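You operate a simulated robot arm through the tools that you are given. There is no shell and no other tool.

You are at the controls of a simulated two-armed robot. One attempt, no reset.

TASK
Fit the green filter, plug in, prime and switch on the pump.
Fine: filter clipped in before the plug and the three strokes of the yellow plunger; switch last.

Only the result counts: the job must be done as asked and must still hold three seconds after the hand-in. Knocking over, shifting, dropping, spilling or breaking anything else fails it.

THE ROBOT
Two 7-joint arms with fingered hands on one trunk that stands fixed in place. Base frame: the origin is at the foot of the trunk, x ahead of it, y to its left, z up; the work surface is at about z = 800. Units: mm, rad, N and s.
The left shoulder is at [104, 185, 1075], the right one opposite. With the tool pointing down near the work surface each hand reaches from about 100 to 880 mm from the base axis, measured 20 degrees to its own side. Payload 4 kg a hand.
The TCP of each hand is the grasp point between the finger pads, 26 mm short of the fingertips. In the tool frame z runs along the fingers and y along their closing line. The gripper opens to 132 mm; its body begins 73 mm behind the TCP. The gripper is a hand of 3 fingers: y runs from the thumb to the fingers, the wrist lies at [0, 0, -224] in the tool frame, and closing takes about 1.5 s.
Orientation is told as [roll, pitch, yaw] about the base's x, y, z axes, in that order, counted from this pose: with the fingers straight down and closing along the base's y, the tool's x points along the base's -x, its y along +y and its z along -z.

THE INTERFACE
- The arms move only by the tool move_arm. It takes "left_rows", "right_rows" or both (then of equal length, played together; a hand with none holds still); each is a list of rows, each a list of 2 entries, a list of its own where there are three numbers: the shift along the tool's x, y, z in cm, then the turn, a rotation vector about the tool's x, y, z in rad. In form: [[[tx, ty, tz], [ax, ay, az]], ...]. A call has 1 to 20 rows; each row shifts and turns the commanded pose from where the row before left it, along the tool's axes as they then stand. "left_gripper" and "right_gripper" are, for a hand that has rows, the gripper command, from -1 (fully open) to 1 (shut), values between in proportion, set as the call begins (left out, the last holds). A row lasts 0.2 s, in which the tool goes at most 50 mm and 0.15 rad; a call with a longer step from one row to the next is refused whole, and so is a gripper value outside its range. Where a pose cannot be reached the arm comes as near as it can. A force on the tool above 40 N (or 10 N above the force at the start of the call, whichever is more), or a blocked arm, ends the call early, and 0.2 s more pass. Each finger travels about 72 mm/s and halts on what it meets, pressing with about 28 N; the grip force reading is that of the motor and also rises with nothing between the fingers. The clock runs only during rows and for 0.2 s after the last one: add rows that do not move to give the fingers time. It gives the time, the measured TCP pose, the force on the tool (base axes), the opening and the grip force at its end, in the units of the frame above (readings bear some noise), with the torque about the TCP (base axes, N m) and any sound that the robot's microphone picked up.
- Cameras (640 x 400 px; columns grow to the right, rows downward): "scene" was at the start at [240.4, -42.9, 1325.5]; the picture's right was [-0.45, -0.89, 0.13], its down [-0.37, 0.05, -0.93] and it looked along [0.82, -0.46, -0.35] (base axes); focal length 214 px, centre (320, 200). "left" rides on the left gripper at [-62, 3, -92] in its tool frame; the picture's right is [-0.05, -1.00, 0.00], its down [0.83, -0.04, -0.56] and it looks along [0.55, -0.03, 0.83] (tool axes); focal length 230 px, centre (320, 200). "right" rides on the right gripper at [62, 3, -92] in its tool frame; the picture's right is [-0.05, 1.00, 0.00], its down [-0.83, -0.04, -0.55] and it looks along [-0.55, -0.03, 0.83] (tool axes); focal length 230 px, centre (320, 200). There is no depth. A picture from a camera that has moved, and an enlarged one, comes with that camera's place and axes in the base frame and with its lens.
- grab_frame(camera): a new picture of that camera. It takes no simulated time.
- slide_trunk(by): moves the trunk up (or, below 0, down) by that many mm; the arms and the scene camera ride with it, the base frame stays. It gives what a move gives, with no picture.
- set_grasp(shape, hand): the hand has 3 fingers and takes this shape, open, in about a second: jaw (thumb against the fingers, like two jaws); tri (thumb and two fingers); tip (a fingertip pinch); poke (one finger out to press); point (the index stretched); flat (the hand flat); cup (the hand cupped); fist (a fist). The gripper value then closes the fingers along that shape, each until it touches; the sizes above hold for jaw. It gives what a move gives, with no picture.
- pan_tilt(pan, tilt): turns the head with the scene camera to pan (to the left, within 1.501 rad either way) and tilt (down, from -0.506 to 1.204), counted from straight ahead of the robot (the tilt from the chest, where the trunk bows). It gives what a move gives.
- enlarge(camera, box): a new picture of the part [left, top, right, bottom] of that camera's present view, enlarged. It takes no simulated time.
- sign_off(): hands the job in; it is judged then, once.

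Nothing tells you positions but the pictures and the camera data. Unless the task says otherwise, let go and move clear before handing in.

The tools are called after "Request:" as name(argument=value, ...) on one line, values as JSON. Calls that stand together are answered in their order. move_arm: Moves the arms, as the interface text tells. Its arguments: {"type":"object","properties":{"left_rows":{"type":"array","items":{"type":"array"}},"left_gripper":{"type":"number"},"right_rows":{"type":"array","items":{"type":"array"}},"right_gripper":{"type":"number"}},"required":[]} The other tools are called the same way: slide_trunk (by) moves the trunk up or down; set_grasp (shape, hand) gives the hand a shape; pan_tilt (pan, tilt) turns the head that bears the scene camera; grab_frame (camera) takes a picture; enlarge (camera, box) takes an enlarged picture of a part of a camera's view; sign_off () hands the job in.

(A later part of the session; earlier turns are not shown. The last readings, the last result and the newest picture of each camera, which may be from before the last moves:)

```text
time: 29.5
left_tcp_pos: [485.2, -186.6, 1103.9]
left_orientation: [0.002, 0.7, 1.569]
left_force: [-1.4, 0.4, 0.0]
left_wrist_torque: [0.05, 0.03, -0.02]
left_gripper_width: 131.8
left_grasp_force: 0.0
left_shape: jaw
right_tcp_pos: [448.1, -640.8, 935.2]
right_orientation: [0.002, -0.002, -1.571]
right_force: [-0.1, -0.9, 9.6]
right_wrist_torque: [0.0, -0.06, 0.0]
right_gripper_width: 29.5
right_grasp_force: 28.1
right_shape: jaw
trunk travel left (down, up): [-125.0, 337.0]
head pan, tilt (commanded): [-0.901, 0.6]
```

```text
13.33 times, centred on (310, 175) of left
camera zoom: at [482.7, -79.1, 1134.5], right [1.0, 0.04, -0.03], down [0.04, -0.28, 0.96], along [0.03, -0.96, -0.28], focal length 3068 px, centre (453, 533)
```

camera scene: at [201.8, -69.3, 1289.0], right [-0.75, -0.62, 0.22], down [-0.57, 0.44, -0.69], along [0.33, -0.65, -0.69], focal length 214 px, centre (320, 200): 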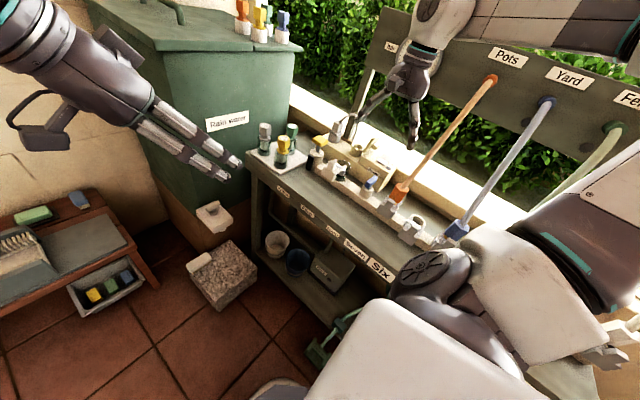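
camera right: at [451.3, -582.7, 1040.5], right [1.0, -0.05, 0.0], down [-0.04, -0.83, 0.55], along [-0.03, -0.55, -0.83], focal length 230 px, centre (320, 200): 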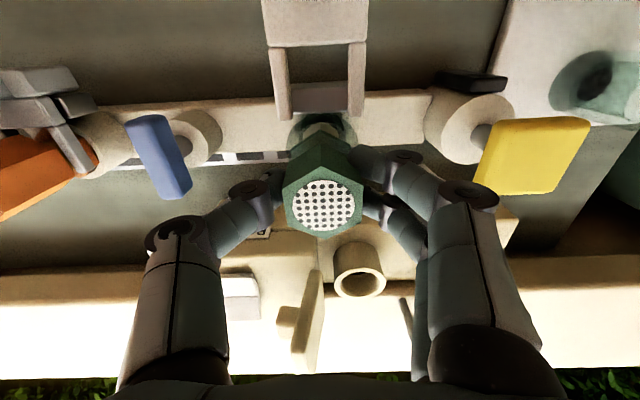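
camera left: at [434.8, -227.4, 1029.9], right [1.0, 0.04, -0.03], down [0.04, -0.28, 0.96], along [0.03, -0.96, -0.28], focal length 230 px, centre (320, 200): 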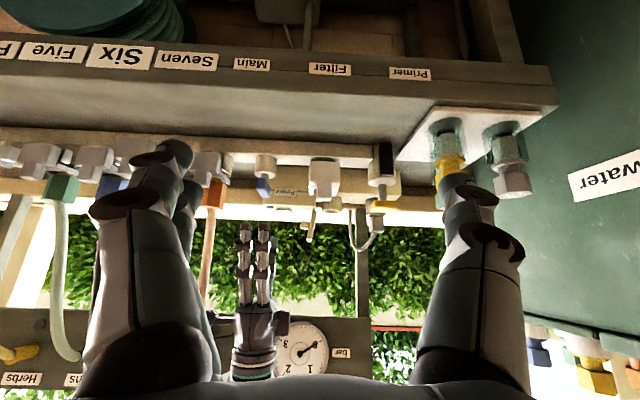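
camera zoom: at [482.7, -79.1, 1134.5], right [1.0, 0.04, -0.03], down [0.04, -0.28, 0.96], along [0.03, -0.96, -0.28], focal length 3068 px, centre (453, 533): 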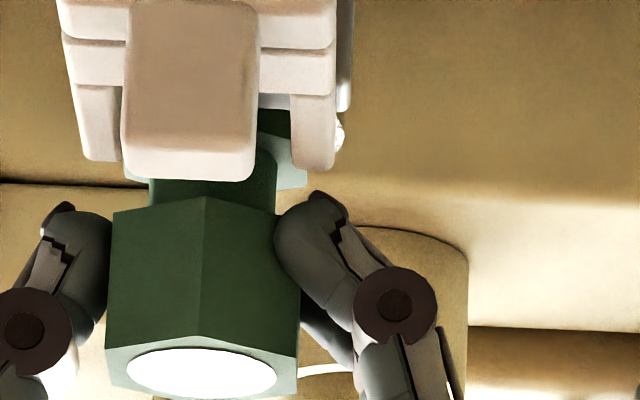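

Contact at TCP z≈935 (9.6 N up): the flange rests on the rim, with its top ≈901, neck 901–912, fork arms ≈900–908. Releasing and rising.

Request:
move_arm(right_gripper=-0.05, right_rows=[[[0, 0, -0.1], [0, 0, 0]], [[0, 0, 0], [0, 0, 0]], [[0, 0, 0], [0, 0, 0]], [[0, 0, 0], [0, 0, 0]]])

Request:
enlarge(camera="right", box=[220, 60, 420, 260])

Request:
enlarge(camera="left", box=[280, 140, 340, 200])

Request:
enlarge(camera="scene", box=[325, 130, 375, 190])

```text
time: 30.5
left_tcp_pos: [487.1, -186.4, 1103.2]
left_orientation: [0.0, 0.699, 1.569]
left_force: [-0.1, -0.6, 0.6]
left_wrist_torque: [0.01, -0.02, 0.01]
left_gripper_width: 131.8
left_grasp_force: 0.0
left_shape: jaw
right_tcp_pos: [447.0, -641.6, 933.7]
right_orientation: [-0.002, 0.001, -1.571]
right_force: [0.3, 0.7, 0.4]
right_wrist_torque: [-0.01, -0.02, 0.01]
right_gripper_width: 68.7
right_grasp_force: 0.0
right_shape: jaw
trunk travel left (down, up): [-125.0, 337.0]
head pan, tilt (commanded): [-0.901, 0.6]
```

```text
2.00 times, centred on (320, 160) of right
camera zoom: at [450.4, -581.5, 1027.4], right [1.0, -0.05, 0.0], down [-0.04, -0.83, 0.55], along [-0.03, -0.55, -0.83], focal length 460 px, centre (320, 280)
```

zoom: 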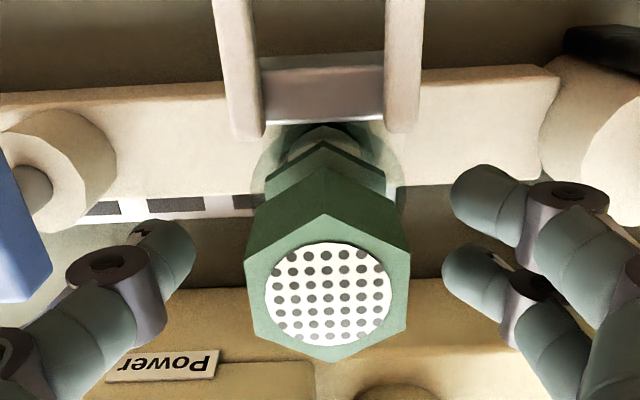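

```text
6.67 times, centred on (310, 170) of left
camera zoom: at [483.6, -79.8, 1133.8], right [1.0, 0.04, -0.03], down [0.04, -0.28, 0.96], along [0.03, -0.96, -0.28], focal length 1534 px, centre (387, 400)
```

zoom: 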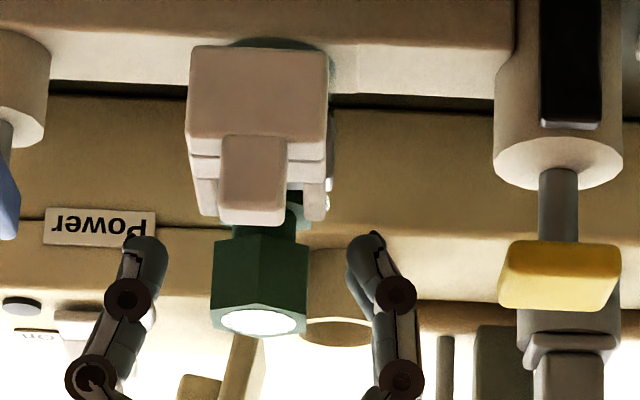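

```text
6.67 times, centred on (350, 160) of scene
camera zoom: at [202.0, -69.4, 1288.9], right [-0.75, -0.62, 0.22], down [-0.57, 0.44, -0.69], along [0.33, -0.65, -0.69], focal length 1430 px, centre (120, 467)
```

zoom: 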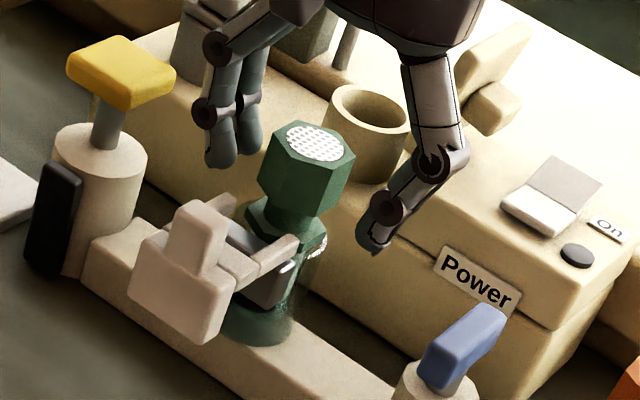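

The green filter stands upright in the bowl. Now I raise the hand clear, move to the robot side of the clip, and close the fingers to push the clip in.

Request:
move_arm(right_rows=[[[0, 0, -1.5], [0, 0, 0]], [[0, 0, -3], [0, 0, 0]], [[0, 0, -3], [0, 0, 0]], [[0, 0, -1.5], [0, 0, 0]], [[4, -0.1, 0], [0, 0, 0]], [[4, -0.1, 0], [0, 0, 0]], [[4, -0.1, 0], [0, 0, 0]], [[4, -0.1, 0], [0, 0, 0]], [[0, 0, 0], [0, 0, 0]]])

Request:
move_arm(right_gripper=1, right_rows=[[[0, 0, 0], [0, 0, 0]], [[0, 0, 0], [0, 0, 0]], [[0, 0, 0], [0, 0, 0]], [[0, 0, 0], [0, 0, 0]], [[0, 0, 0], [0, 0, 0]]])

Request:
grab_frame(camera="right")

Request:
grab_frame(camera="scene")

Request:
enlarge(camera="left", box=[260, 130, 380, 230])

```text
time: 32.5
left_tcp_pos: [486.7, -187.4, 1103.6]
left_orientation: [0.0, 0.699, 1.572]
left_force: [-0.9, -0.2, 1.6]
left_wrist_torque: [0.0, -0.01, 0.01]
left_gripper_width: 131.8
left_grasp_force: 0.0
left_shape: jaw
right_tcp_pos: [443.0, -482.3, 1024.3]
right_orientation: [0.0, 0.001, -1.571]
right_force: [-0.5, 0.0, -0.3]
right_wrist_torque: [0.04, -0.02, 0.02]
right_gripper_width: 69.0
right_grasp_force: 0.1
right_shape: jaw
trunk travel left (down, up): [-125.0, 337.0]
head pan, tilt (commanded): [-0.901, 0.6]
```

```text
time: 33.7
left_tcp_pos: [486.1, -187.0, 1103.0]
left_orientation: [0.0, 0.7, 1.57]
left_force: [0.3, 0.6, -0.1]
left_wrist_torque: [-0.01, 0.01, 0.04]
left_gripper_width: 131.9
left_grasp_force: 0.1
left_shape: jaw
right_tcp_pos: [443.8, -482.0, 1024.1]
right_orientation: [0.0, 0.0, -1.571]
right_force: [0.2, -0.2, -0.1]
right_wrist_torque: [0.0, 0.0, -0.02]
right_gripper_width: 0.1
right_grasp_force: 28.0
right_shape: jaw
trunk travel left (down, up): [-125.0, 337.0]
head pan, tilt (commanded): [-0.901, 0.6]
```

```text
taken
camera right: at [446.8, -422.4, 1117.7], right [1.0, -0.05, 0.0], down [-0.04, -0.83, 0.55], along [-0.03, -0.55, -0.83], focal length 230 px, centre (320, 200)
```

right: 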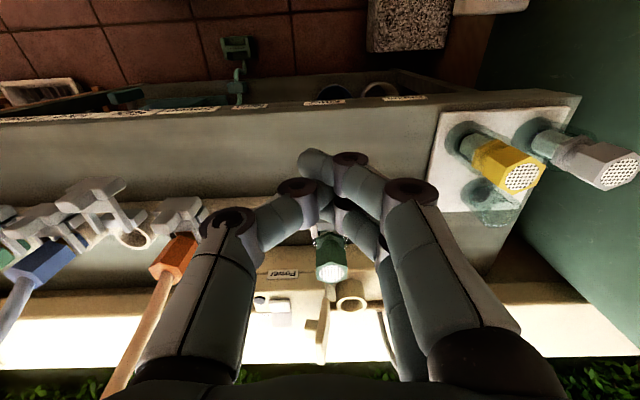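

```text
taken
camera scene: at [201.8, -69.3, 1289.0], right [-0.75, -0.62, 0.22], down [-0.57, 0.44, -0.69], along [0.33, -0.65, -0.69], focal length 214 px, centre (320, 200)
```

scene: 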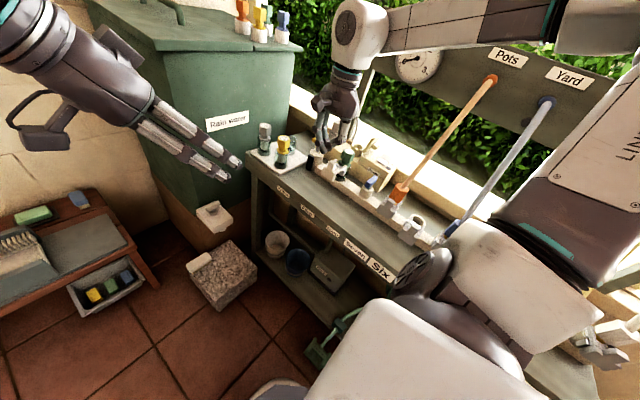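

```text
4.00 times, centred on (320, 180) of left
camera zoom: at [483.5, -79.7, 1133.9], right [1.0, 0.04, -0.03], down [0.04, -0.28, 0.96], along [0.03, -0.96, -0.28], focal length 920 px, centre (320, 280)
```

zoom: 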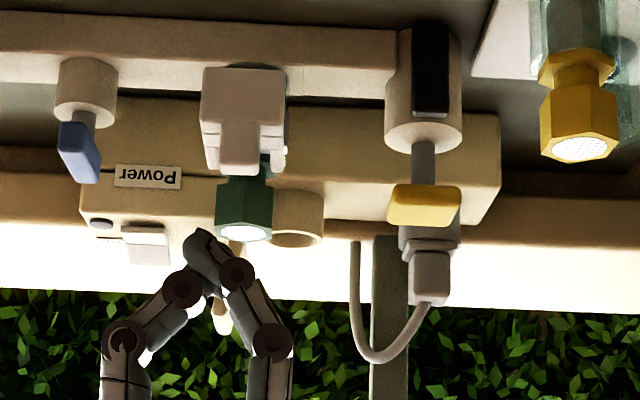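

Request:
move_arm(right_rows=[[[0, 0, 3], [0, 0, 0]], [[0, 0, 3], [0, 0, 0]], [[0, 0, 3], [0, 0, 0]], [[0, 0, 2.6], [0, 0, 0]], [[-1.5, 0, 0], [0, 0, 0]], [[0, 0, 0], [0, 0, 0]]])

Request:
grab_frame(camera="right")

Request:
enlarge(camera="left", box=[270, 130, 370, 210])

Request:
enlarge(camera="scene", box=[310, 120, 380, 200])

```text
time: 35.1
left_tcp_pos: [485.8, -185.9, 1103.1]
left_orientation: [0.001, 0.701, 1.571]
left_force: [-0.1, 0.6, 0.4]
left_wrist_torque: [0.03, 0.03, 0.0]
left_gripper_width: 132.0
left_grasp_force: 0.1
left_shape: jaw
right_tcp_pos: [446.8, -497.3, 907.7]
right_orientation: [-0.002, 0.0, -1.57]
right_force: [-0.4, 0.2, -1.2]
right_wrist_torque: [-0.03, 0.0, -0.02]
right_gripper_width: 0.1
right_grasp_force: 28.2
right_shape: jaw
trunk travel left (down, up): [-125.0, 337.0]
head pan, tilt (commanded): [-0.901, 0.6]
```

```text
taken
camera right: at [449.7, -436.3, 1001.4], right [1.0, -0.05, 0.0], down [-0.04, -0.83, 0.55], along [-0.03, -0.55, -0.83], focal length 230 px, centre (320, 200)
```

right: 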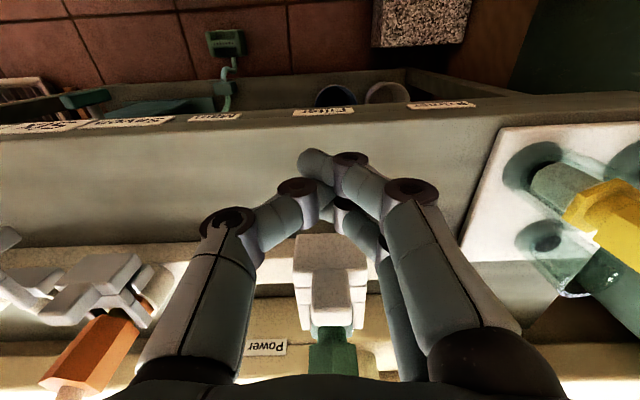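

```text
5.00 times, centred on (320, 170) of left
camera zoom: at [483.7, -79.6, 1133.8], right [1.0, 0.04, -0.03], down [0.04, -0.28, 0.96], along [0.03, -0.96, -0.28], focal length 1150 px, centre (320, 350)
```

zoom: 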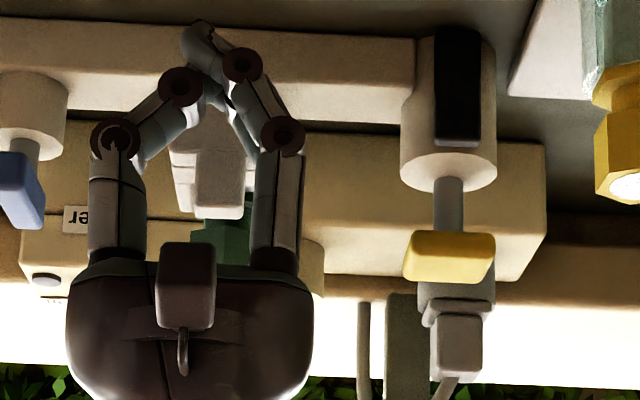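

```text
5.00 times, centred on (345, 160) of scene
camera zoom: at [202.1, -69.1, 1289.0], right [-0.75, -0.62, 0.22], down [-0.57, 0.44, -0.69], along [0.33, -0.65, -0.69], focal length 1072 px, centre (195, 400)
```

zoom: 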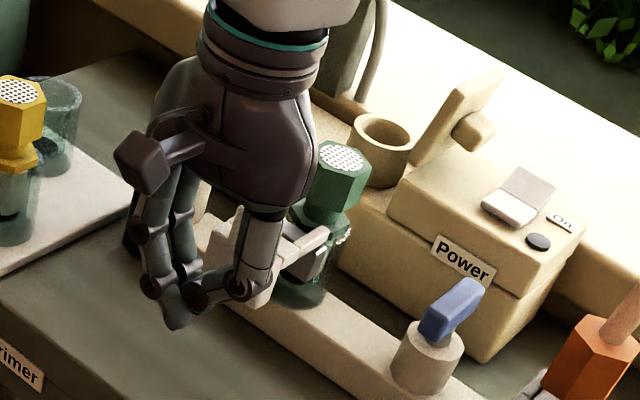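

Fingers are in front of the clip at block height. Advancing toward -y in small steps until contact.

Request:
move_arm(right_rows=[[[-0.6, 0.1, 0], [0, 0, 0]], [[-0.6, 0, 0], [0, 0, 0]], [[-0.6, 0, 0], [0, 0, 0]], [[-0.5, 0, 0], [0, 0, 0]], [[-0.5, 0, 0], [0, 0, 0]], [[0, 0, 0], [0, 0, 0]]])

Request:
enlarge(camera="scene", box=[310, 120, 380, 200])

Request:
enlarge(camera="right", box=[240, 130, 420, 400])

```text
time: 36.5
left_tcp_pos: [485.0, -186.6, 1103.5]
left_orientation: [-0.001, 0.7, 1.571]
left_force: [-0.3, 0.4, -0.2]
left_wrist_torque: [0.01, -0.04, -0.02]
left_gripper_width: 132.0
left_grasp_force: 0.1
left_shape: jaw
right_tcp_pos: [446.8, -524.3, 906.6]
right_orientation: [0.001, -0.001, -1.57]
right_force: [0.8, -0.1, -0.3]
right_wrist_torque: [-0.01, 0.0, -0.02]
right_gripper_width: 0.0
right_grasp_force: 28.1
right_shape: jaw
trunk travel left (down, up): [-125.0, 337.0]
head pan, tilt (commanded): [-0.901, 0.6]
```

```text
5.00 times, centred on (345, 160) of scene
camera zoom: at [201.8, -69.2, 1289.0], right [-0.75, -0.62, 0.22], down [-0.57, 0.44, -0.69], along [0.33, -0.65, -0.69], focal length 1072 px, centre (195, 400)
```

zoom: 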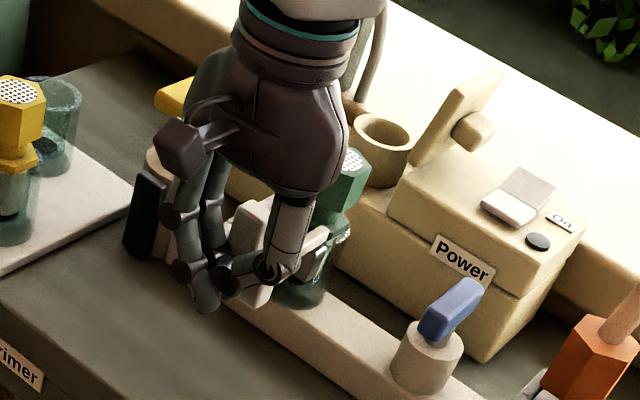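

```text
1.48 times, centred on (330, 265) of right
camera zoom: at [448.8, -464.0, 1000.1], right [1.0, -0.05, 0.0], down [-0.04, -0.83, 0.55], along [-0.03, -0.55, -0.83], focal length 341 px, centre (305, 104)
```

zoom: 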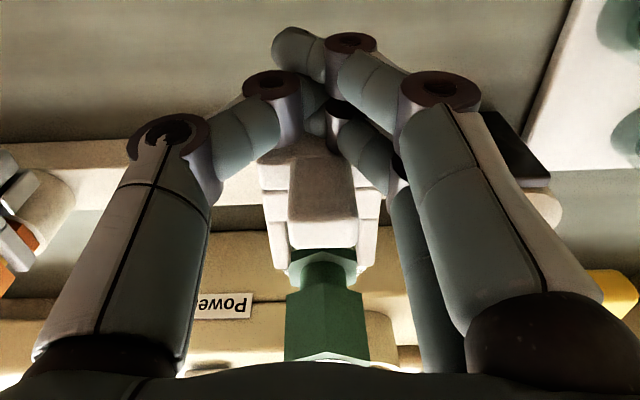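

Request:
move_arm(right_rows=[[[-0.4, 0, 0], [0, 0, 0]], [[-0.4, 0, 0], [0, 0, 0]], [[-0.4, 0, 0], [0, 0, 0]], [[-0.4, 0, 0], [0, 0, 0]], [[0, 0, 0], [0, 0, 0]]])

Request:
enlarge(camera="scene", box=[310, 120, 380, 200])

Request:
enlarge(camera="right", box=[240, 130, 420, 400])

```text
time: 37.7
left_tcp_pos: [485.6, -186.8, 1102.7]
left_orientation: [-0.001, 0.699, 1.572]
left_force: [-0.6, 0.8, -0.3]
left_wrist_torque: [-0.03, 0.03, 0.0]
left_gripper_width: 131.9
left_grasp_force: 0.1
left_shape: jaw
right_tcp_pos: [444.3, -540.7, 907.8]
right_orientation: [0.0, -0.002, -1.57]
right_force: [0.4, 0.8, 0.3]
right_wrist_torque: [-0.01, 0.0, 0.03]
right_gripper_width: 0.0
right_grasp_force: 27.8
right_shape: jaw
trunk travel left (down, up): [-125.0, 337.0]
head pan, tilt (commanded): [-0.901, 0.6]
```

```text
5.00 times, centred on (345, 160) of scene
camera zoom: at [201.9, -69.2, 1289.0], right [-0.75, -0.62, 0.22], down [-0.57, 0.44, -0.69], along [0.33, -0.65, -0.69], focal length 1072 px, centre (195, 400)
```

zoom: 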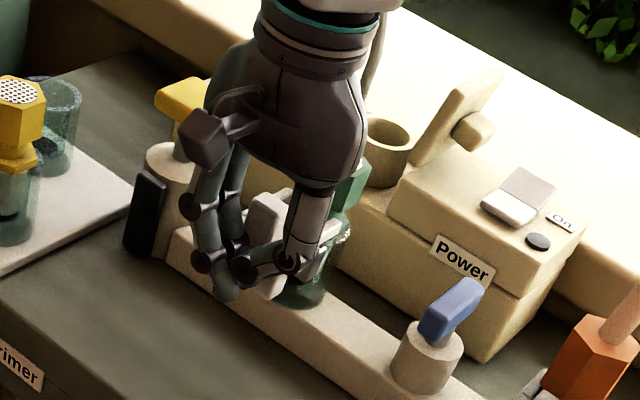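

```text
1.48 times, centred on (330, 265) of right
camera zoom: at [447.5, -480.6, 1000.8], right [1.0, -0.05, 0.0], down [-0.04, -0.83, 0.55], along [-0.03, -0.55, -0.83], focal length 341 px, centre (305, 104)
```

zoom: 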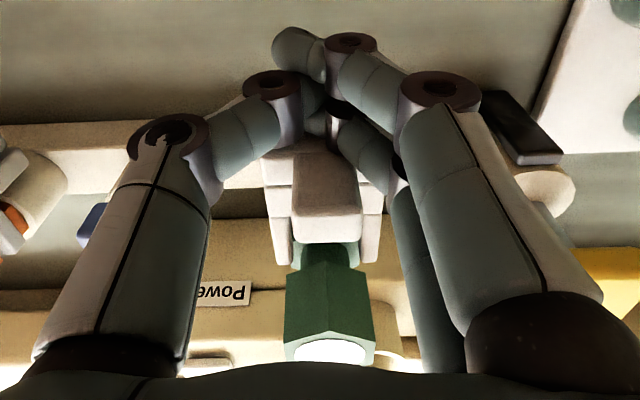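

Request:
enlarge(camera="left", box=[280, 130, 350, 200])

Request:
enlarge(camera="scene", box=[330, 145, 365, 180])

```text
5.71 times, centred on (315, 165) of left
camera zoom: at [483.5, -79.7, 1133.9], right [1.0, 0.04, -0.03], down [0.04, -0.28, 0.96], along [0.03, -0.96, -0.28], focal length 1315 px, centre (349, 400)
```

zoom: 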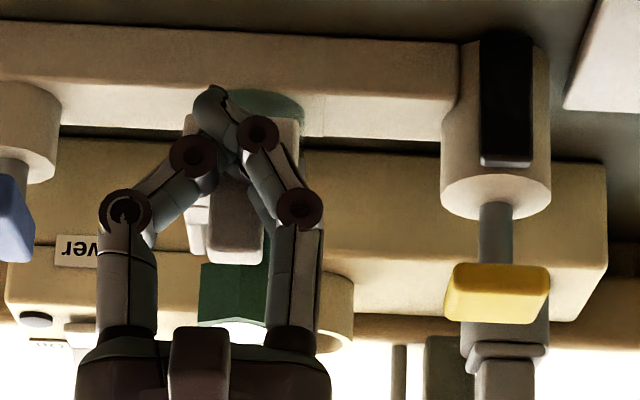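

```text
11.43 times, centred on (348, 162) of scene
camera zoom: at [201.9, -69.2, 1289.0], right [-0.75, -0.62, 0.22], down [-0.57, 0.44, -0.69], along [0.33, -0.65, -0.69], focal length 2451 px, centre (6, 629)
```

zoom: 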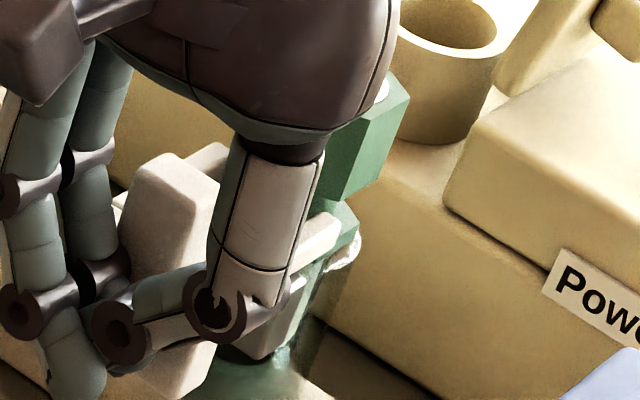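

The clip has begun sliding with its arm passing over the flange beside the neck. Continuing the push.

Request:
move_arm(right_rows=[[[-0.4, 0, 0], [0, 0, 0]], [[-0.4, 0, 0], [0, 0, 0]], [[-0.4, 0, 0], [0, 0, 0]], [[0, 0, 0], [0, 0, 0]]])

Request:
enlarge(camera="scene", box=[330, 140, 370, 180])

Request:
enlarge(camera="right", box=[240, 130, 420, 400])

Request:
enlarge(camera="left", box=[280, 130, 350, 200])

```text
time: 38.7
left_tcp_pos: [485.1, -187.2, 1103.4]
left_orientation: [0.001, 0.7, 1.571]
left_force: [0.3, -0.3, -0.4]
left_wrist_torque: [-0.03, -0.01, -0.03]
left_gripper_width: 131.9
left_grasp_force: 0.0
left_shape: jaw
right_tcp_pos: [445.7, -552.2, 908.3]
right_orientation: [0.0, 0.001, -1.57]
right_force: [0.1, 0.3, -0.5]
right_wrist_torque: [0.03, -0.01, 0.01]
right_gripper_width: 0.0
right_grasp_force: 28.0
right_shape: jaw
trunk travel left (down, up): [-125.0, 337.0]
head pan, tilt (commanded): [-0.901, 0.6]
```

```text
10.00 times, centred on (350, 160) of scene
camera zoom: at [201.9, -69.2, 1289.0], right [-0.75, -0.62, 0.22], down [-0.57, 0.44, -0.69], along [0.33, -0.65, -0.69], focal length 2145 px, centre (20, 600)
```

zoom: 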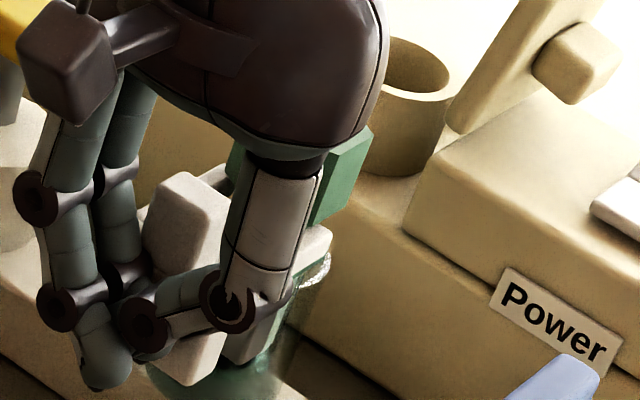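

```text
1.48 times, centred on (330, 265) of right
camera zoom: at [447.3, -492.3, 1001.7], right [1.0, -0.05, 0.0], down [-0.04, -0.83, 0.55], along [-0.03, -0.55, -0.83], focal length 341 px, centre (305, 104)
```

zoom: 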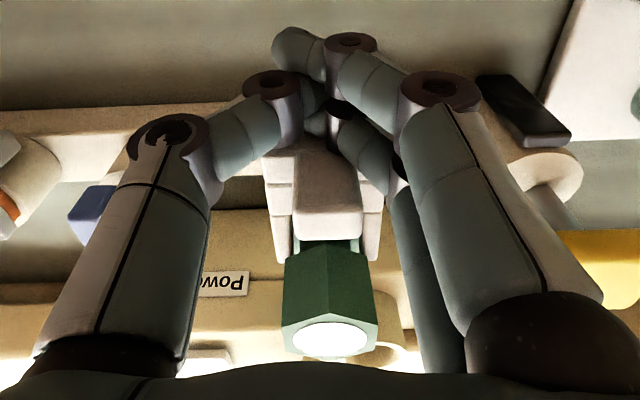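

```text
5.71 times, centred on (315, 165) of left
camera zoom: at [483.5, -79.7, 1133.9], right [1.0, 0.04, -0.03], down [0.04, -0.28, 0.96], along [0.03, -0.96, -0.28], focal length 1315 px, centre (349, 400)
```

zoom: 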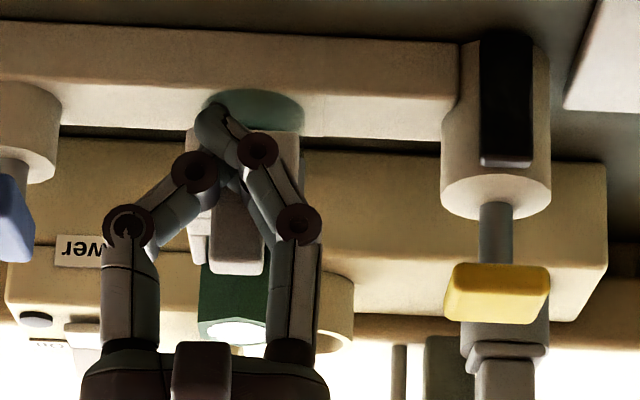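

The clip has moved ≈34 mm with little resistance. Pushing the last few millimetres until it stops.

Request:
move_arm(right_rows=[[[-0.3, 0, 0], [0, 0, 0]], [[-0.3, 0, 0], [0, 0, 0]], [[-0.3, 0, 0], [0, 0, 0]], [[0, 0, 0], [0, 0, 0]]])

Request:
enlarge(camera="right", box=[240, 130, 420, 400])

Request:
enlarge(camera="left", box=[280, 130, 350, 200])

```text
time: 39.7
left_tcp_pos: [485.4, -187.6, 1102.2]
left_orientation: [0.0, 0.7, 1.57]
left_force: [0.0, -0.1, -0.1]
left_wrist_torque: [0.01, -0.01, -0.01]
left_gripper_width: 131.9
left_grasp_force: 0.0
left_shape: jaw
right_tcp_pos: [445.2, -560.7, 908.5]
right_orientation: [-0.002, 0.0, -1.571]
right_force: [0.6, 0.3, -0.5]
right_wrist_torque: [-0.02, -0.03, 0.01]
right_gripper_width: 0.0
right_grasp_force: 27.8
right_shape: jaw
trunk travel left (down, up): [-125.0, 337.0]
head pan, tilt (commanded): [-0.901, 0.6]
```

```text
1.48 times, centred on (330, 265) of right
camera zoom: at [447.5, -501.5, 1002.0], right [1.0, -0.05, 0.0], down [-0.04, -0.83, 0.55], along [-0.03, -0.55, -0.83], focal length 341 px, centre (305, 104)
```

zoom: 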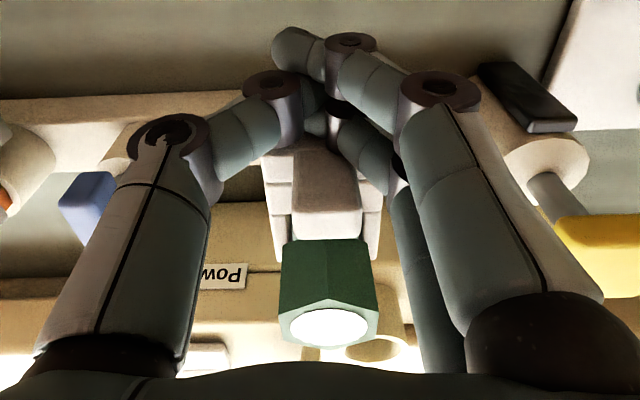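

```text
5.71 times, centred on (315, 165) of left
camera zoom: at [483.5, -79.7, 1133.9], right [1.0, 0.04, -0.03], down [0.04, -0.28, 0.96], along [0.03, -0.96, -0.28], focal length 1315 px, centre (349, 400)
```

zoom: 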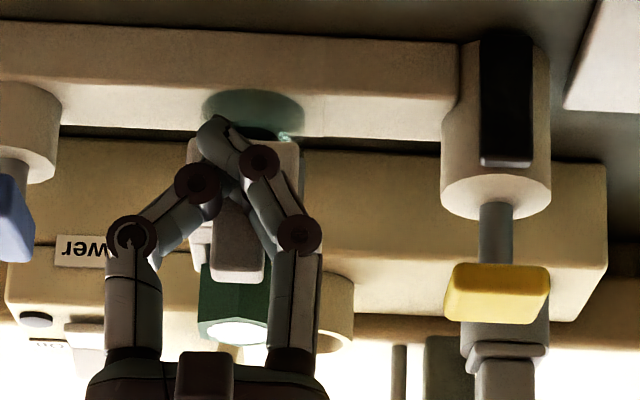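

Request:
move_arm(right_rows=[[[-0.2, 0, 0], [0, 0, 0]], [[-0.2, 0, 0], [0, 0, 0]], [[0, 0, 0], [0, 0, 0]]])

Request:
enlarge(camera="right", box=[270, 180, 390, 300])

Request:
enlarge(camera="left", box=[290, 140, 335, 185])

Request:
enlarge(camera="scene", box=[330, 140, 370, 180])

```text
time: 40.5
left_tcp_pos: [484.8, -186.2, 1102.7]
left_orientation: [-0.001, 0.701, 1.57]
left_force: [-0.3, 0.0, 0.3]
left_wrist_torque: [-0.03, 0.01, 0.01]
left_gripper_width: 131.7
left_grasp_force: 0.0
left_shape: jaw
right_tcp_pos: [443.4, -564.2, 909.1]
right_orientation: [-0.001, 0.002, -1.568]
right_force: [0.7, 8.2, -0.8]
right_wrist_torque: [0.07, 0.03, 0.08]
right_gripper_width: 0.0
right_grasp_force: 27.9
right_shape: jaw
trunk travel left (down, up): [-125.0, 337.0]
head pan, tilt (commanded): [-0.901, 0.6]
```

```text
3.33 times, centred on (330, 240) of right
camera zoom: at [447.5, -504.2, 1002.5], right [1.0, -0.05, 0.0], down [-0.04, -0.83, 0.55], along [-0.03, -0.55, -0.83], focal length 767 px, centre (287, 67)
```

zoom: 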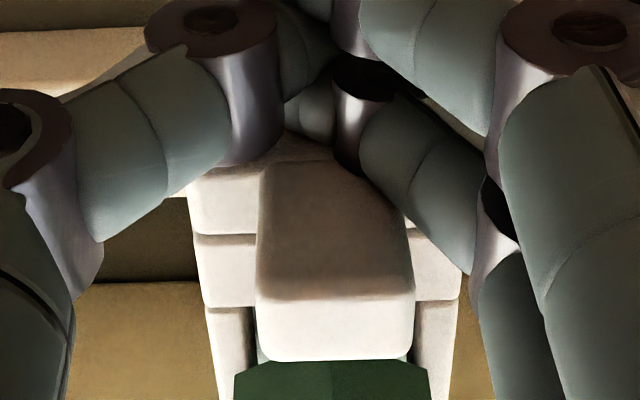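

```text
8.89 times, centred on (312, 162) of left
camera zoom: at [483.6, -78.8, 1133.9], right [1.0, 0.04, -0.03], down [0.04, -0.28, 0.96], along [0.03, -0.96, -0.28], focal length 2045 px, centre (387, 533)
```

zoom: 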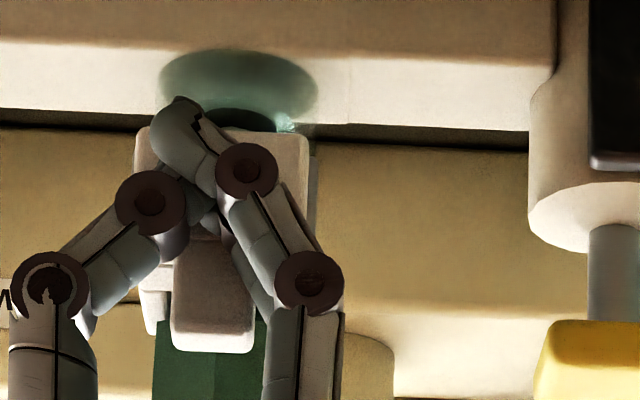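

```text
10.00 times, centred on (350, 160) of scene
camera zoom: at [202.0, -68.4, 1289.0], right [-0.75, -0.62, 0.22], down [-0.57, 0.44, -0.69], along [0.33, -0.65, -0.69], focal length 2145 px, centre (20, 600)
```

zoom: 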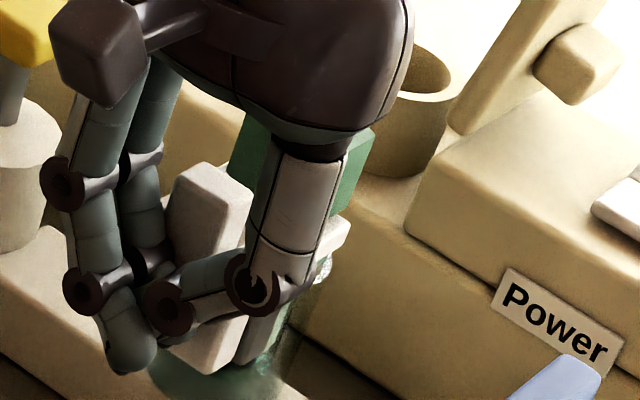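

Resistance rose to 8 N. Pushing slightly more to make sure it latches rather than sits at a detent.

Request:
move_arm(right_rows=[[[-0.2, 0, 0], [0, 0, 0]], [[-0.2, 0, 0], [0, 0, 0]], [[0, 0, 0], [0, 0, 0]]])

Request:
enlarge(camera="right", box=[270, 180, 390, 300])

```text
time: 41.3
left_tcp_pos: [485.7, -183.4, 1103.6]
left_orientation: [0.001, 0.702, 1.571]
left_force: [-0.9, -1.0, 0.6]
left_wrist_torque: [0.0, -0.01, -0.01]
left_gripper_width: 131.9
left_grasp_force: 0.0
left_shape: jaw
right_tcp_pos: [444.8, -565.4, 909.5]
right_orientation: [-0.002, 0.002, -1.57]
right_force: [-0.9, 25.6, -4.2]
right_wrist_torque: [0.18, 0.03, 0.27]
right_gripper_width: 0.0
right_grasp_force: 28.7
right_shape: jaw
trunk travel left (down, up): [-125.0, 337.0]
head pan, tilt (commanded): [-0.901, 0.6]
```

```text
3.33 times, centred on (330, 240) of right
camera zoom: at [447.9, -505.6, 1002.8], right [1.0, -0.05, 0.0], down [-0.04, -0.83, 0.55], along [-0.03, -0.55, -0.83], focal length 767 px, centre (287, 67)
```

zoom: 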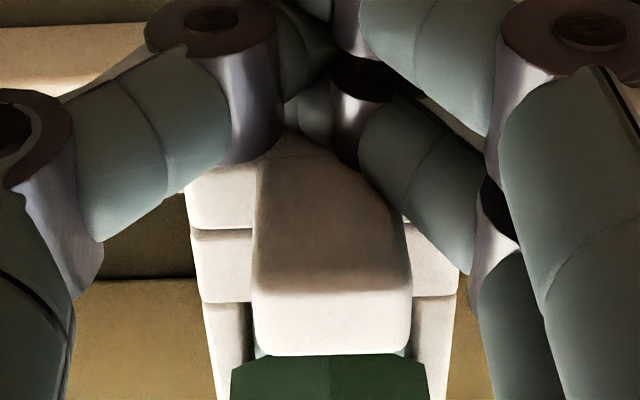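

It stopped hard (25 N, no motion): the clip is home. Backing off and raising to inspect.

Request:
move_arm(right_rows=[[[1.5, 0, 0], [0, 0, 0]], [[3, 0, 0], [0, 0, 0]], [[3, 0, 0], [0, 0, 0]], [[0, 0, -4], [0, 0, 0]], [[0, 0, -4], [0, 0, 0]], [[0, 0, -4], [0, 0, 0]], [[0, 0, 0], [0, 0, 0]]])

Request:
grab_frame(camera="right")

Request:
enlarge(camera="left", box=[280, 130, 350, 200])

Request:
enlarge(camera="scene", box=[325, 130, 375, 190])

```text
time: 42.9
left_tcp_pos: [487.0, -186.2, 1102.7]
left_orientation: [-0.001, 0.699, 1.571]
left_force: [-0.6, -0.1, 0.4]
left_wrist_torque: [0.0, -0.02, -0.04]
left_gripper_width: 131.8
left_grasp_force: 0.2
left_shape: jaw
right_tcp_pos: [445.7, -495.5, 1027.0]
right_orientation: [0.0, 0.0, -1.571]
right_force: [0.0, 0.4, 0.2]
right_wrist_torque: [-0.01, 0.01, 0.01]
right_gripper_width: 0.0
right_grasp_force: 28.3
right_shape: jaw
trunk travel left (down, up): [-125.0, 337.0]
head pan, tilt (commanded): [-0.901, 0.6]
```

```text
taken
camera right: at [447.6, -435.8, 1120.7], right [1.0, -0.05, 0.0], down [-0.04, -0.83, 0.55], along [-0.03, -0.55, -0.83], focal length 230 px, centre (320, 200)
```

right: 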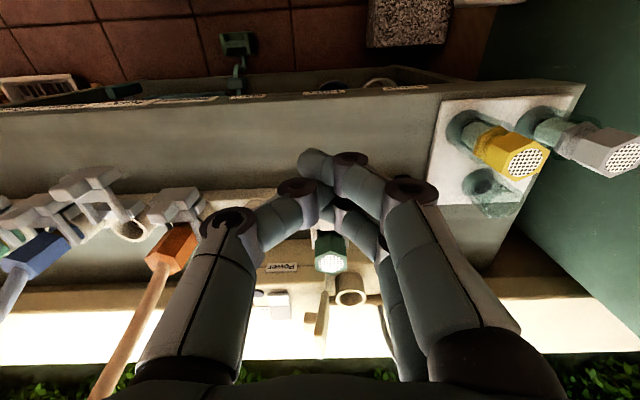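

```text
5.71 times, centred on (315, 165) of left
camera zoom: at [483.8, -79.8, 1133.7], right [1.0, 0.04, -0.03], down [0.04, -0.28, 0.96], along [0.03, -0.96, -0.28], focal length 1315 px, centre (349, 400)
```

zoom: 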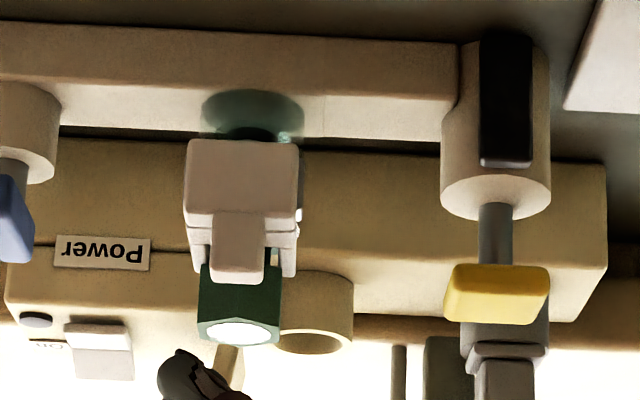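

```text
6.67 times, centred on (350, 160) of scene
camera zoom: at [202.2, -69.3, 1288.9], right [-0.75, -0.62, 0.22], down [-0.57, 0.44, -0.69], along [0.33, -0.65, -0.69], focal length 1430 px, centre (120, 467)
```

zoom: 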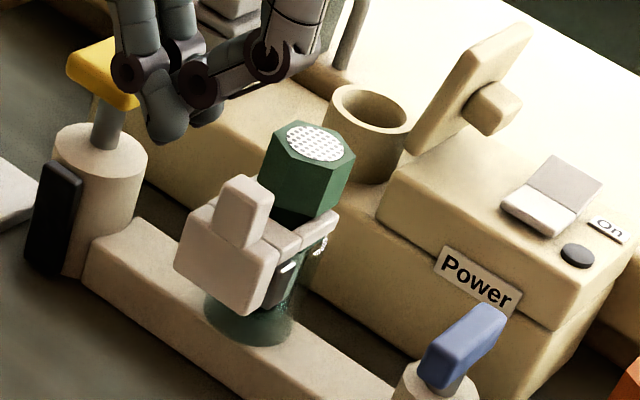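

Filter is clipped in. Next is the plug, around (585,-771), near reach limit, so I'll need a tilted hand. First a closer look at plug and socket.

Request:
move_arm(right_rows=[[[0, 0, -4], [0, 0, 0]], [[-4, 3, 0], [0, -0.1, 0]], [[-4, 3, 0], [0, -0.1, 0]], [[-2, 0, 0], [0, -0.1, 0]], [[0, 0, 0], [0, 0, 0]]])

Request:
grab_frame(camera="right")

Request:
enlarge(camera="scene", box=[325, 105, 395, 175])

Request:
enlarge(camera="left", box=[300, 160, 370, 220])

```text
time: 44.1
left_tcp_pos: [487.0, -187.4, 1101.8]
left_orientation: [0.002, 0.699, 1.57]
left_force: [0.2, 1.2, -0.1]
left_wrist_torque: [-0.04, 0.03, 0.03]
left_gripper_width: 131.9
left_grasp_force: 0.1
left_shape: jaw
right_tcp_pos: [503.6, -592.8, 1076.0]
right_orientation: [-0.003, -0.3, -1.569]
right_force: [0.1, -0.4, 0.2]
right_wrist_torque: [-0.02, -0.01, 0.0]
right_gripper_width: 0.0
right_grasp_force: 28.6
right_shape: jaw
trunk travel left (down, up): [-125.0, 337.0]
head pan, tilt (commanded): [-0.901, 0.6]
```

```text
taken
camera right: at [506.9, -509.1, 1147.8], right [1.0, -0.05, 0.01], down [-0.04, -0.63, 0.78], along [-0.03, -0.78, -0.63], focal length 230 px, centre (320, 200)
```

right: 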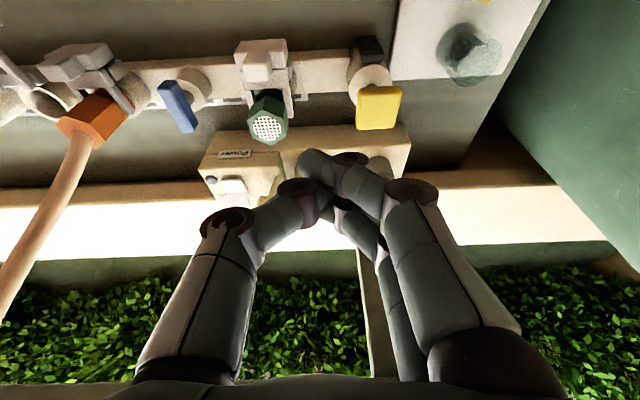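

```text
5.71 times, centred on (360, 140) of scene
camera zoom: at [202.5, -69.5, 1288.8], right [-0.75, -0.62, 0.22], down [-0.57, 0.44, -0.69], along [0.33, -0.65, -0.69], focal length 1226 px, centre (91, 543)
```

zoom: 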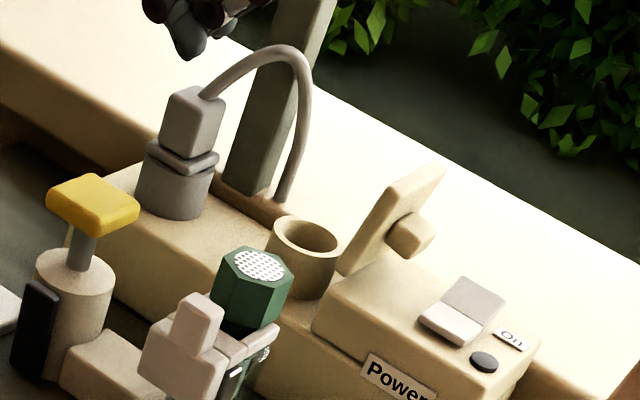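

```text
6.67 times, centred on (335, 190) of left
camera zoom: at [484.0, -79.9, 1133.6], right [1.0, 0.04, -0.03], down [0.04, -0.28, 0.96], along [0.03, -0.96, -0.28], focal length 1534 px, centre (220, 267)
```

zoom: 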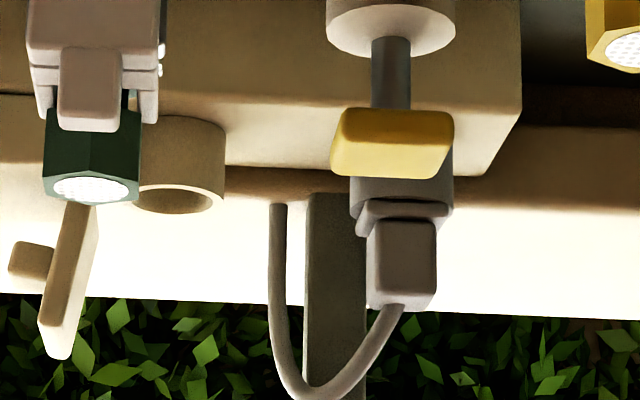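

Request:
move_arm(right_gripper=-1, right_rows=[[[-3.2, 2.8, 1.0], [0, 0, 0]], [[-3.2, 2.8, 1.0], [0, 0, 0]], [[0, 0, 0], [0, 0, 0]], [[0, 0, 0], [0, 0, 0]], [[0, 0, 0], [0, 0, 0]]])

Request:
grab_frame(camera="right")

Request:
enlarge(camera="right", box=[200, 80, 440, 260])

```text
time: 45.3
left_tcp_pos: [485.1, -187.6, 1103.3]
left_orientation: [-0.001, 0.7, 1.572]
left_force: [0.5, -0.2, -0.3]
left_wrist_torque: [-0.02, 0.01, 0.0]
left_gripper_width: 132.2
left_grasp_force: 0.1
left_shape: jaw
right_tcp_pos: [557.8, -659.0, 1076.6]
right_orientation: [-0.001, -0.301, -1.57]
right_force: [0.3, -0.7, 0.3]
right_wrist_torque: [-0.02, -0.02, -0.02]
right_gripper_width: 131.9
right_grasp_force: 0.0
right_shape: jaw
trunk travel left (down, up): [-125.0, 337.0]
head pan, tilt (commanded): [-0.901, 0.6]
```

```text
taken
camera right: at [560.8, -574.2, 1147.6], right [1.0, -0.05, 0.01], down [-0.04, -0.63, 0.78], along [-0.03, -0.78, -0.63], focal length 230 px, centre (320, 200)
```

right: 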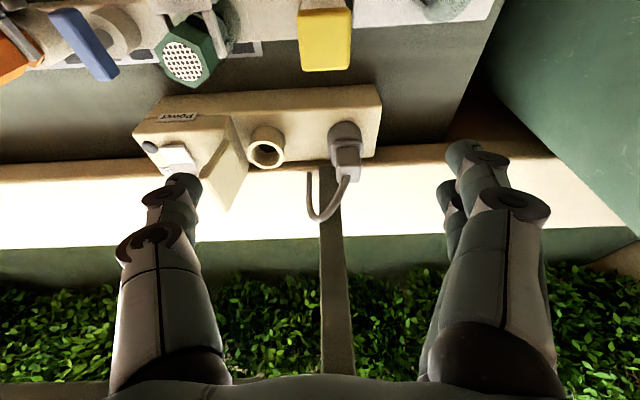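

```text
2.22 times, centred on (320, 170) of right
camera zoom: at [560.8, -574.2, 1147.6], right [1.0, -0.05, 0.01], down [-0.04, -0.63, 0.78], along [-0.03, -0.78, -0.63], focal length 511 px, centre (320, 267)
```

zoom: 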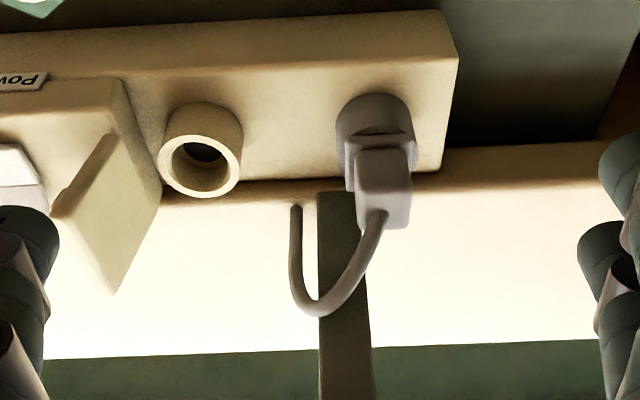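

Request:
enlarge(camera="scene", box=[352, 115, 392, 155])

Request:
enlarge(camera="right", box=[210, 100, 310, 220])

Request:
enlarge(camera="left", box=[290, 165, 340, 215])

Request:
enlarge(camera="right", box=[310, 100, 390, 230])

```text
10.00 times, centred on (372, 135) of scene
camera zoom: at [201.9, -69.2, 1289.0], right [-0.75, -0.62, 0.22], down [-0.57, 0.44, -0.69], along [0.33, -0.65, -0.69], focal length 2145 px, centre (-200, 850)
```

zoom: 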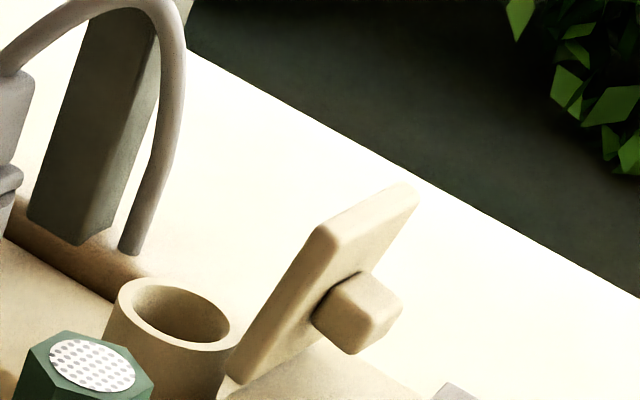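

```text
3.33 times, centred on (260, 160) of right
camera zoom: at [560.8, -574.2, 1147.6], right [1.0, -0.05, 0.01], down [-0.04, -0.63, 0.78], along [-0.03, -0.78, -0.63], focal length 767 px, centre (520, 333)
```

zoom: 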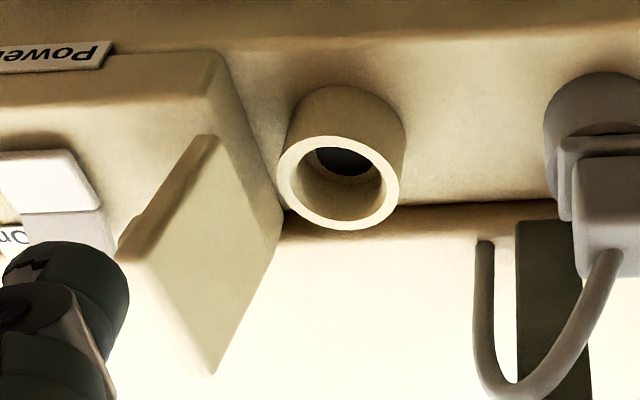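

```text
8.00 times, centred on (315, 190) of left
camera zoom: at [483.6, -79.7, 1133.8], right [1.0, 0.04, -0.03], down [0.04, -0.28, 0.96], along [0.03, -0.96, -0.28], focal length 1841 px, centre (360, 280)
```

zoom: 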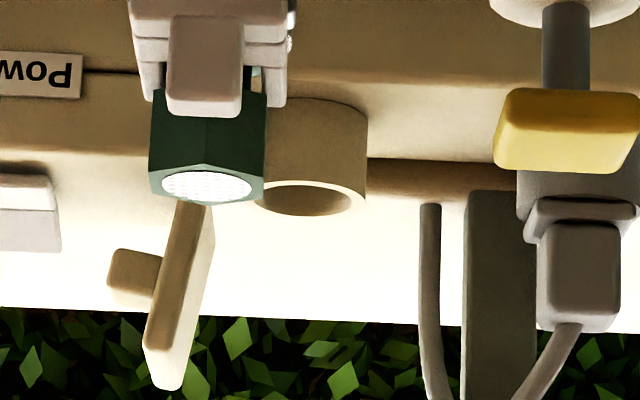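

```text
3.08 times, centred on (350, 165) of right
camera zoom: at [560.8, -574.2, 1147.6], right [1.0, -0.05, 0.01], down [-0.04, -0.63, 0.78], along [-0.03, -0.78, -0.63], focal length 708 px, centre (228, 308)
```

zoom: 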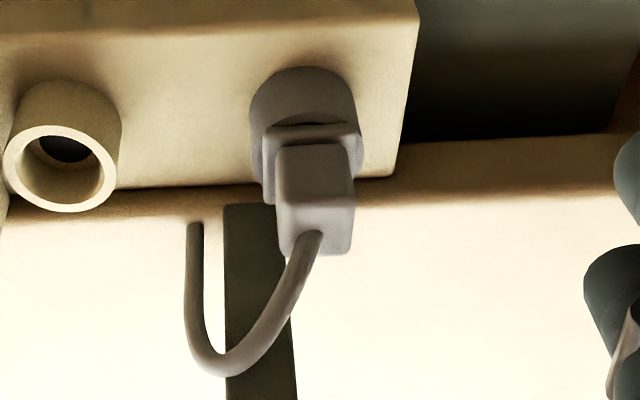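

The lid stands close to the socket on its -x side and spans y≈-737…-803, so the plug should be gripped along y (thumb at the back, fingers in front), with the hand tilted a bit toward +x for reach. I'll raise the trunk for reach, and re-orient the right hand.

Request:
slide_trunk(by=110)

Request:
move_arm(right_rows=[[[0, 0, 0], [0, 0.15, 0]], [[0, 0, 0], [0, 0.15, 0]], [[0, 0, 0], [0, 0, -0.1428]], [[0, 0, 0], [0, 0, -0.1428]], [[0, 0, 0], [0, 0, -0.1428]], [[0, 0, 0], [0, 0, -0.1428]], [[0, 0, 0], [0, 0, -0.1428]], [[0, 0, 0], [0, 0, -0.1428]], [[0, 0, 0], [0, 0, -0.1428]], [[0, 0, 0], [0, 0, -0.1428]], [[0, 0, 0], [0, 0, -0.1428]], [[0, 0, 0], [0, 0, -0.1428]], [[0, 0, 0], [0, 0, -0.1428]], [[0, 0, 0], [0, -0.15, 0]], [[0, 0, 0], [0, -0.15, 0]], [[0, 0, 0], [0, 0, 0]]])

Request:
grab_frame(camera="right")

Request:
grab_frame(camera="scene")

```text
time: 46.8
left_tcp_pos: [489.4, -184.2, 1213.3]
left_orientation: [0.002, 0.699, 1.572]
left_force: [-0.1, -0.1, -0.4]
left_wrist_torque: [-0.02, 0.0, -0.02]
left_gripper_width: 131.8
left_grasp_force: 0.1
left_shape: jaw
right_tcp_pos: [561.0, -661.4, 1186.5]
right_orientation: [0.0, -0.297, -1.57]
right_force: [0.7, 0.4, -0.2]
right_wrist_torque: [0.0, 0.01, -0.03]
right_gripper_width: 132.0
right_grasp_force: 0.0
right_shape: jaw
trunk travel left (down, up): [-235.0, 227.0]
head pan, tilt (commanded): [-0.901, 0.6]
```

```text
time: 50.1
left_tcp_pos: [491.3, -184.8, 1213.4]
left_orientation: [0.001, 0.7, 1.573]
left_force: [-0.3, -0.2, 0.4]
left_wrist_torque: [-0.04, 0.03, -0.04]
left_gripper_width: 132.0
left_grasp_force: 0.0
left_shape: jaw
right_tcp_pos: [563.0, -660.9, 1185.0]
right_orientation: [0.001, -0.298, 0.001]
right_force: [-1.0, -0.4, 0.3]
right_wrist_torque: [0.01, -0.02, 0.01]
right_gripper_width: 131.9
right_grasp_force: 0.1
right_shape: jaw
trunk travel left (down, up): [-235.0, 227.0]
head pan, tilt (commanded): [-0.901, 0.6]
```

```text
taken
camera right: at [476.7, -658.6, 1255.9], right [0.05, 1.0, 0.02], down [0.63, -0.04, 0.78], along [0.77, -0.03, -0.63], focal length 230 px, centre (320, 200)
```

right: 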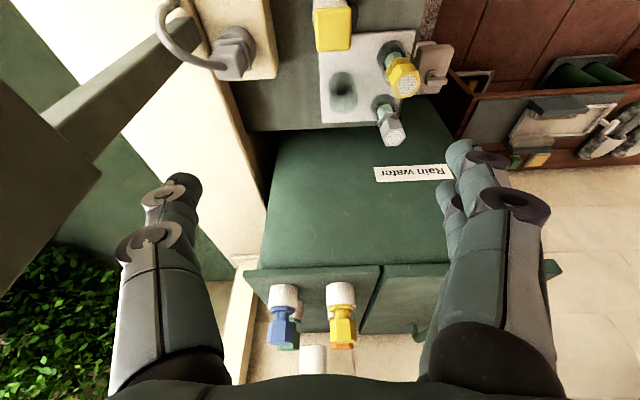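

```text
taken
camera scene: at [119.6, -68.8, 1428.8], right [-0.78, -0.62, 0.1], down [-0.46, 0.44, -0.77], along [0.43, -0.65, -0.63], focal length 214 px, centre (320, 200)
```

scene: 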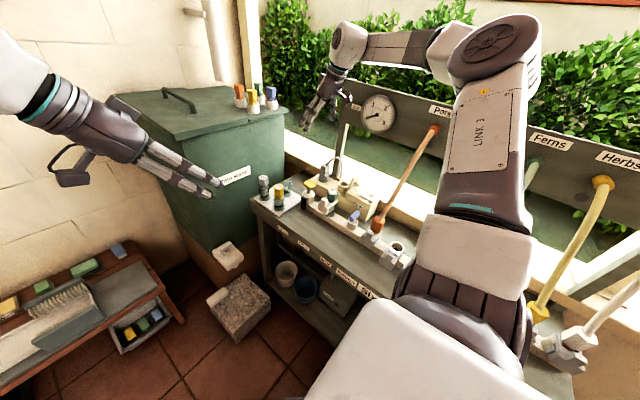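

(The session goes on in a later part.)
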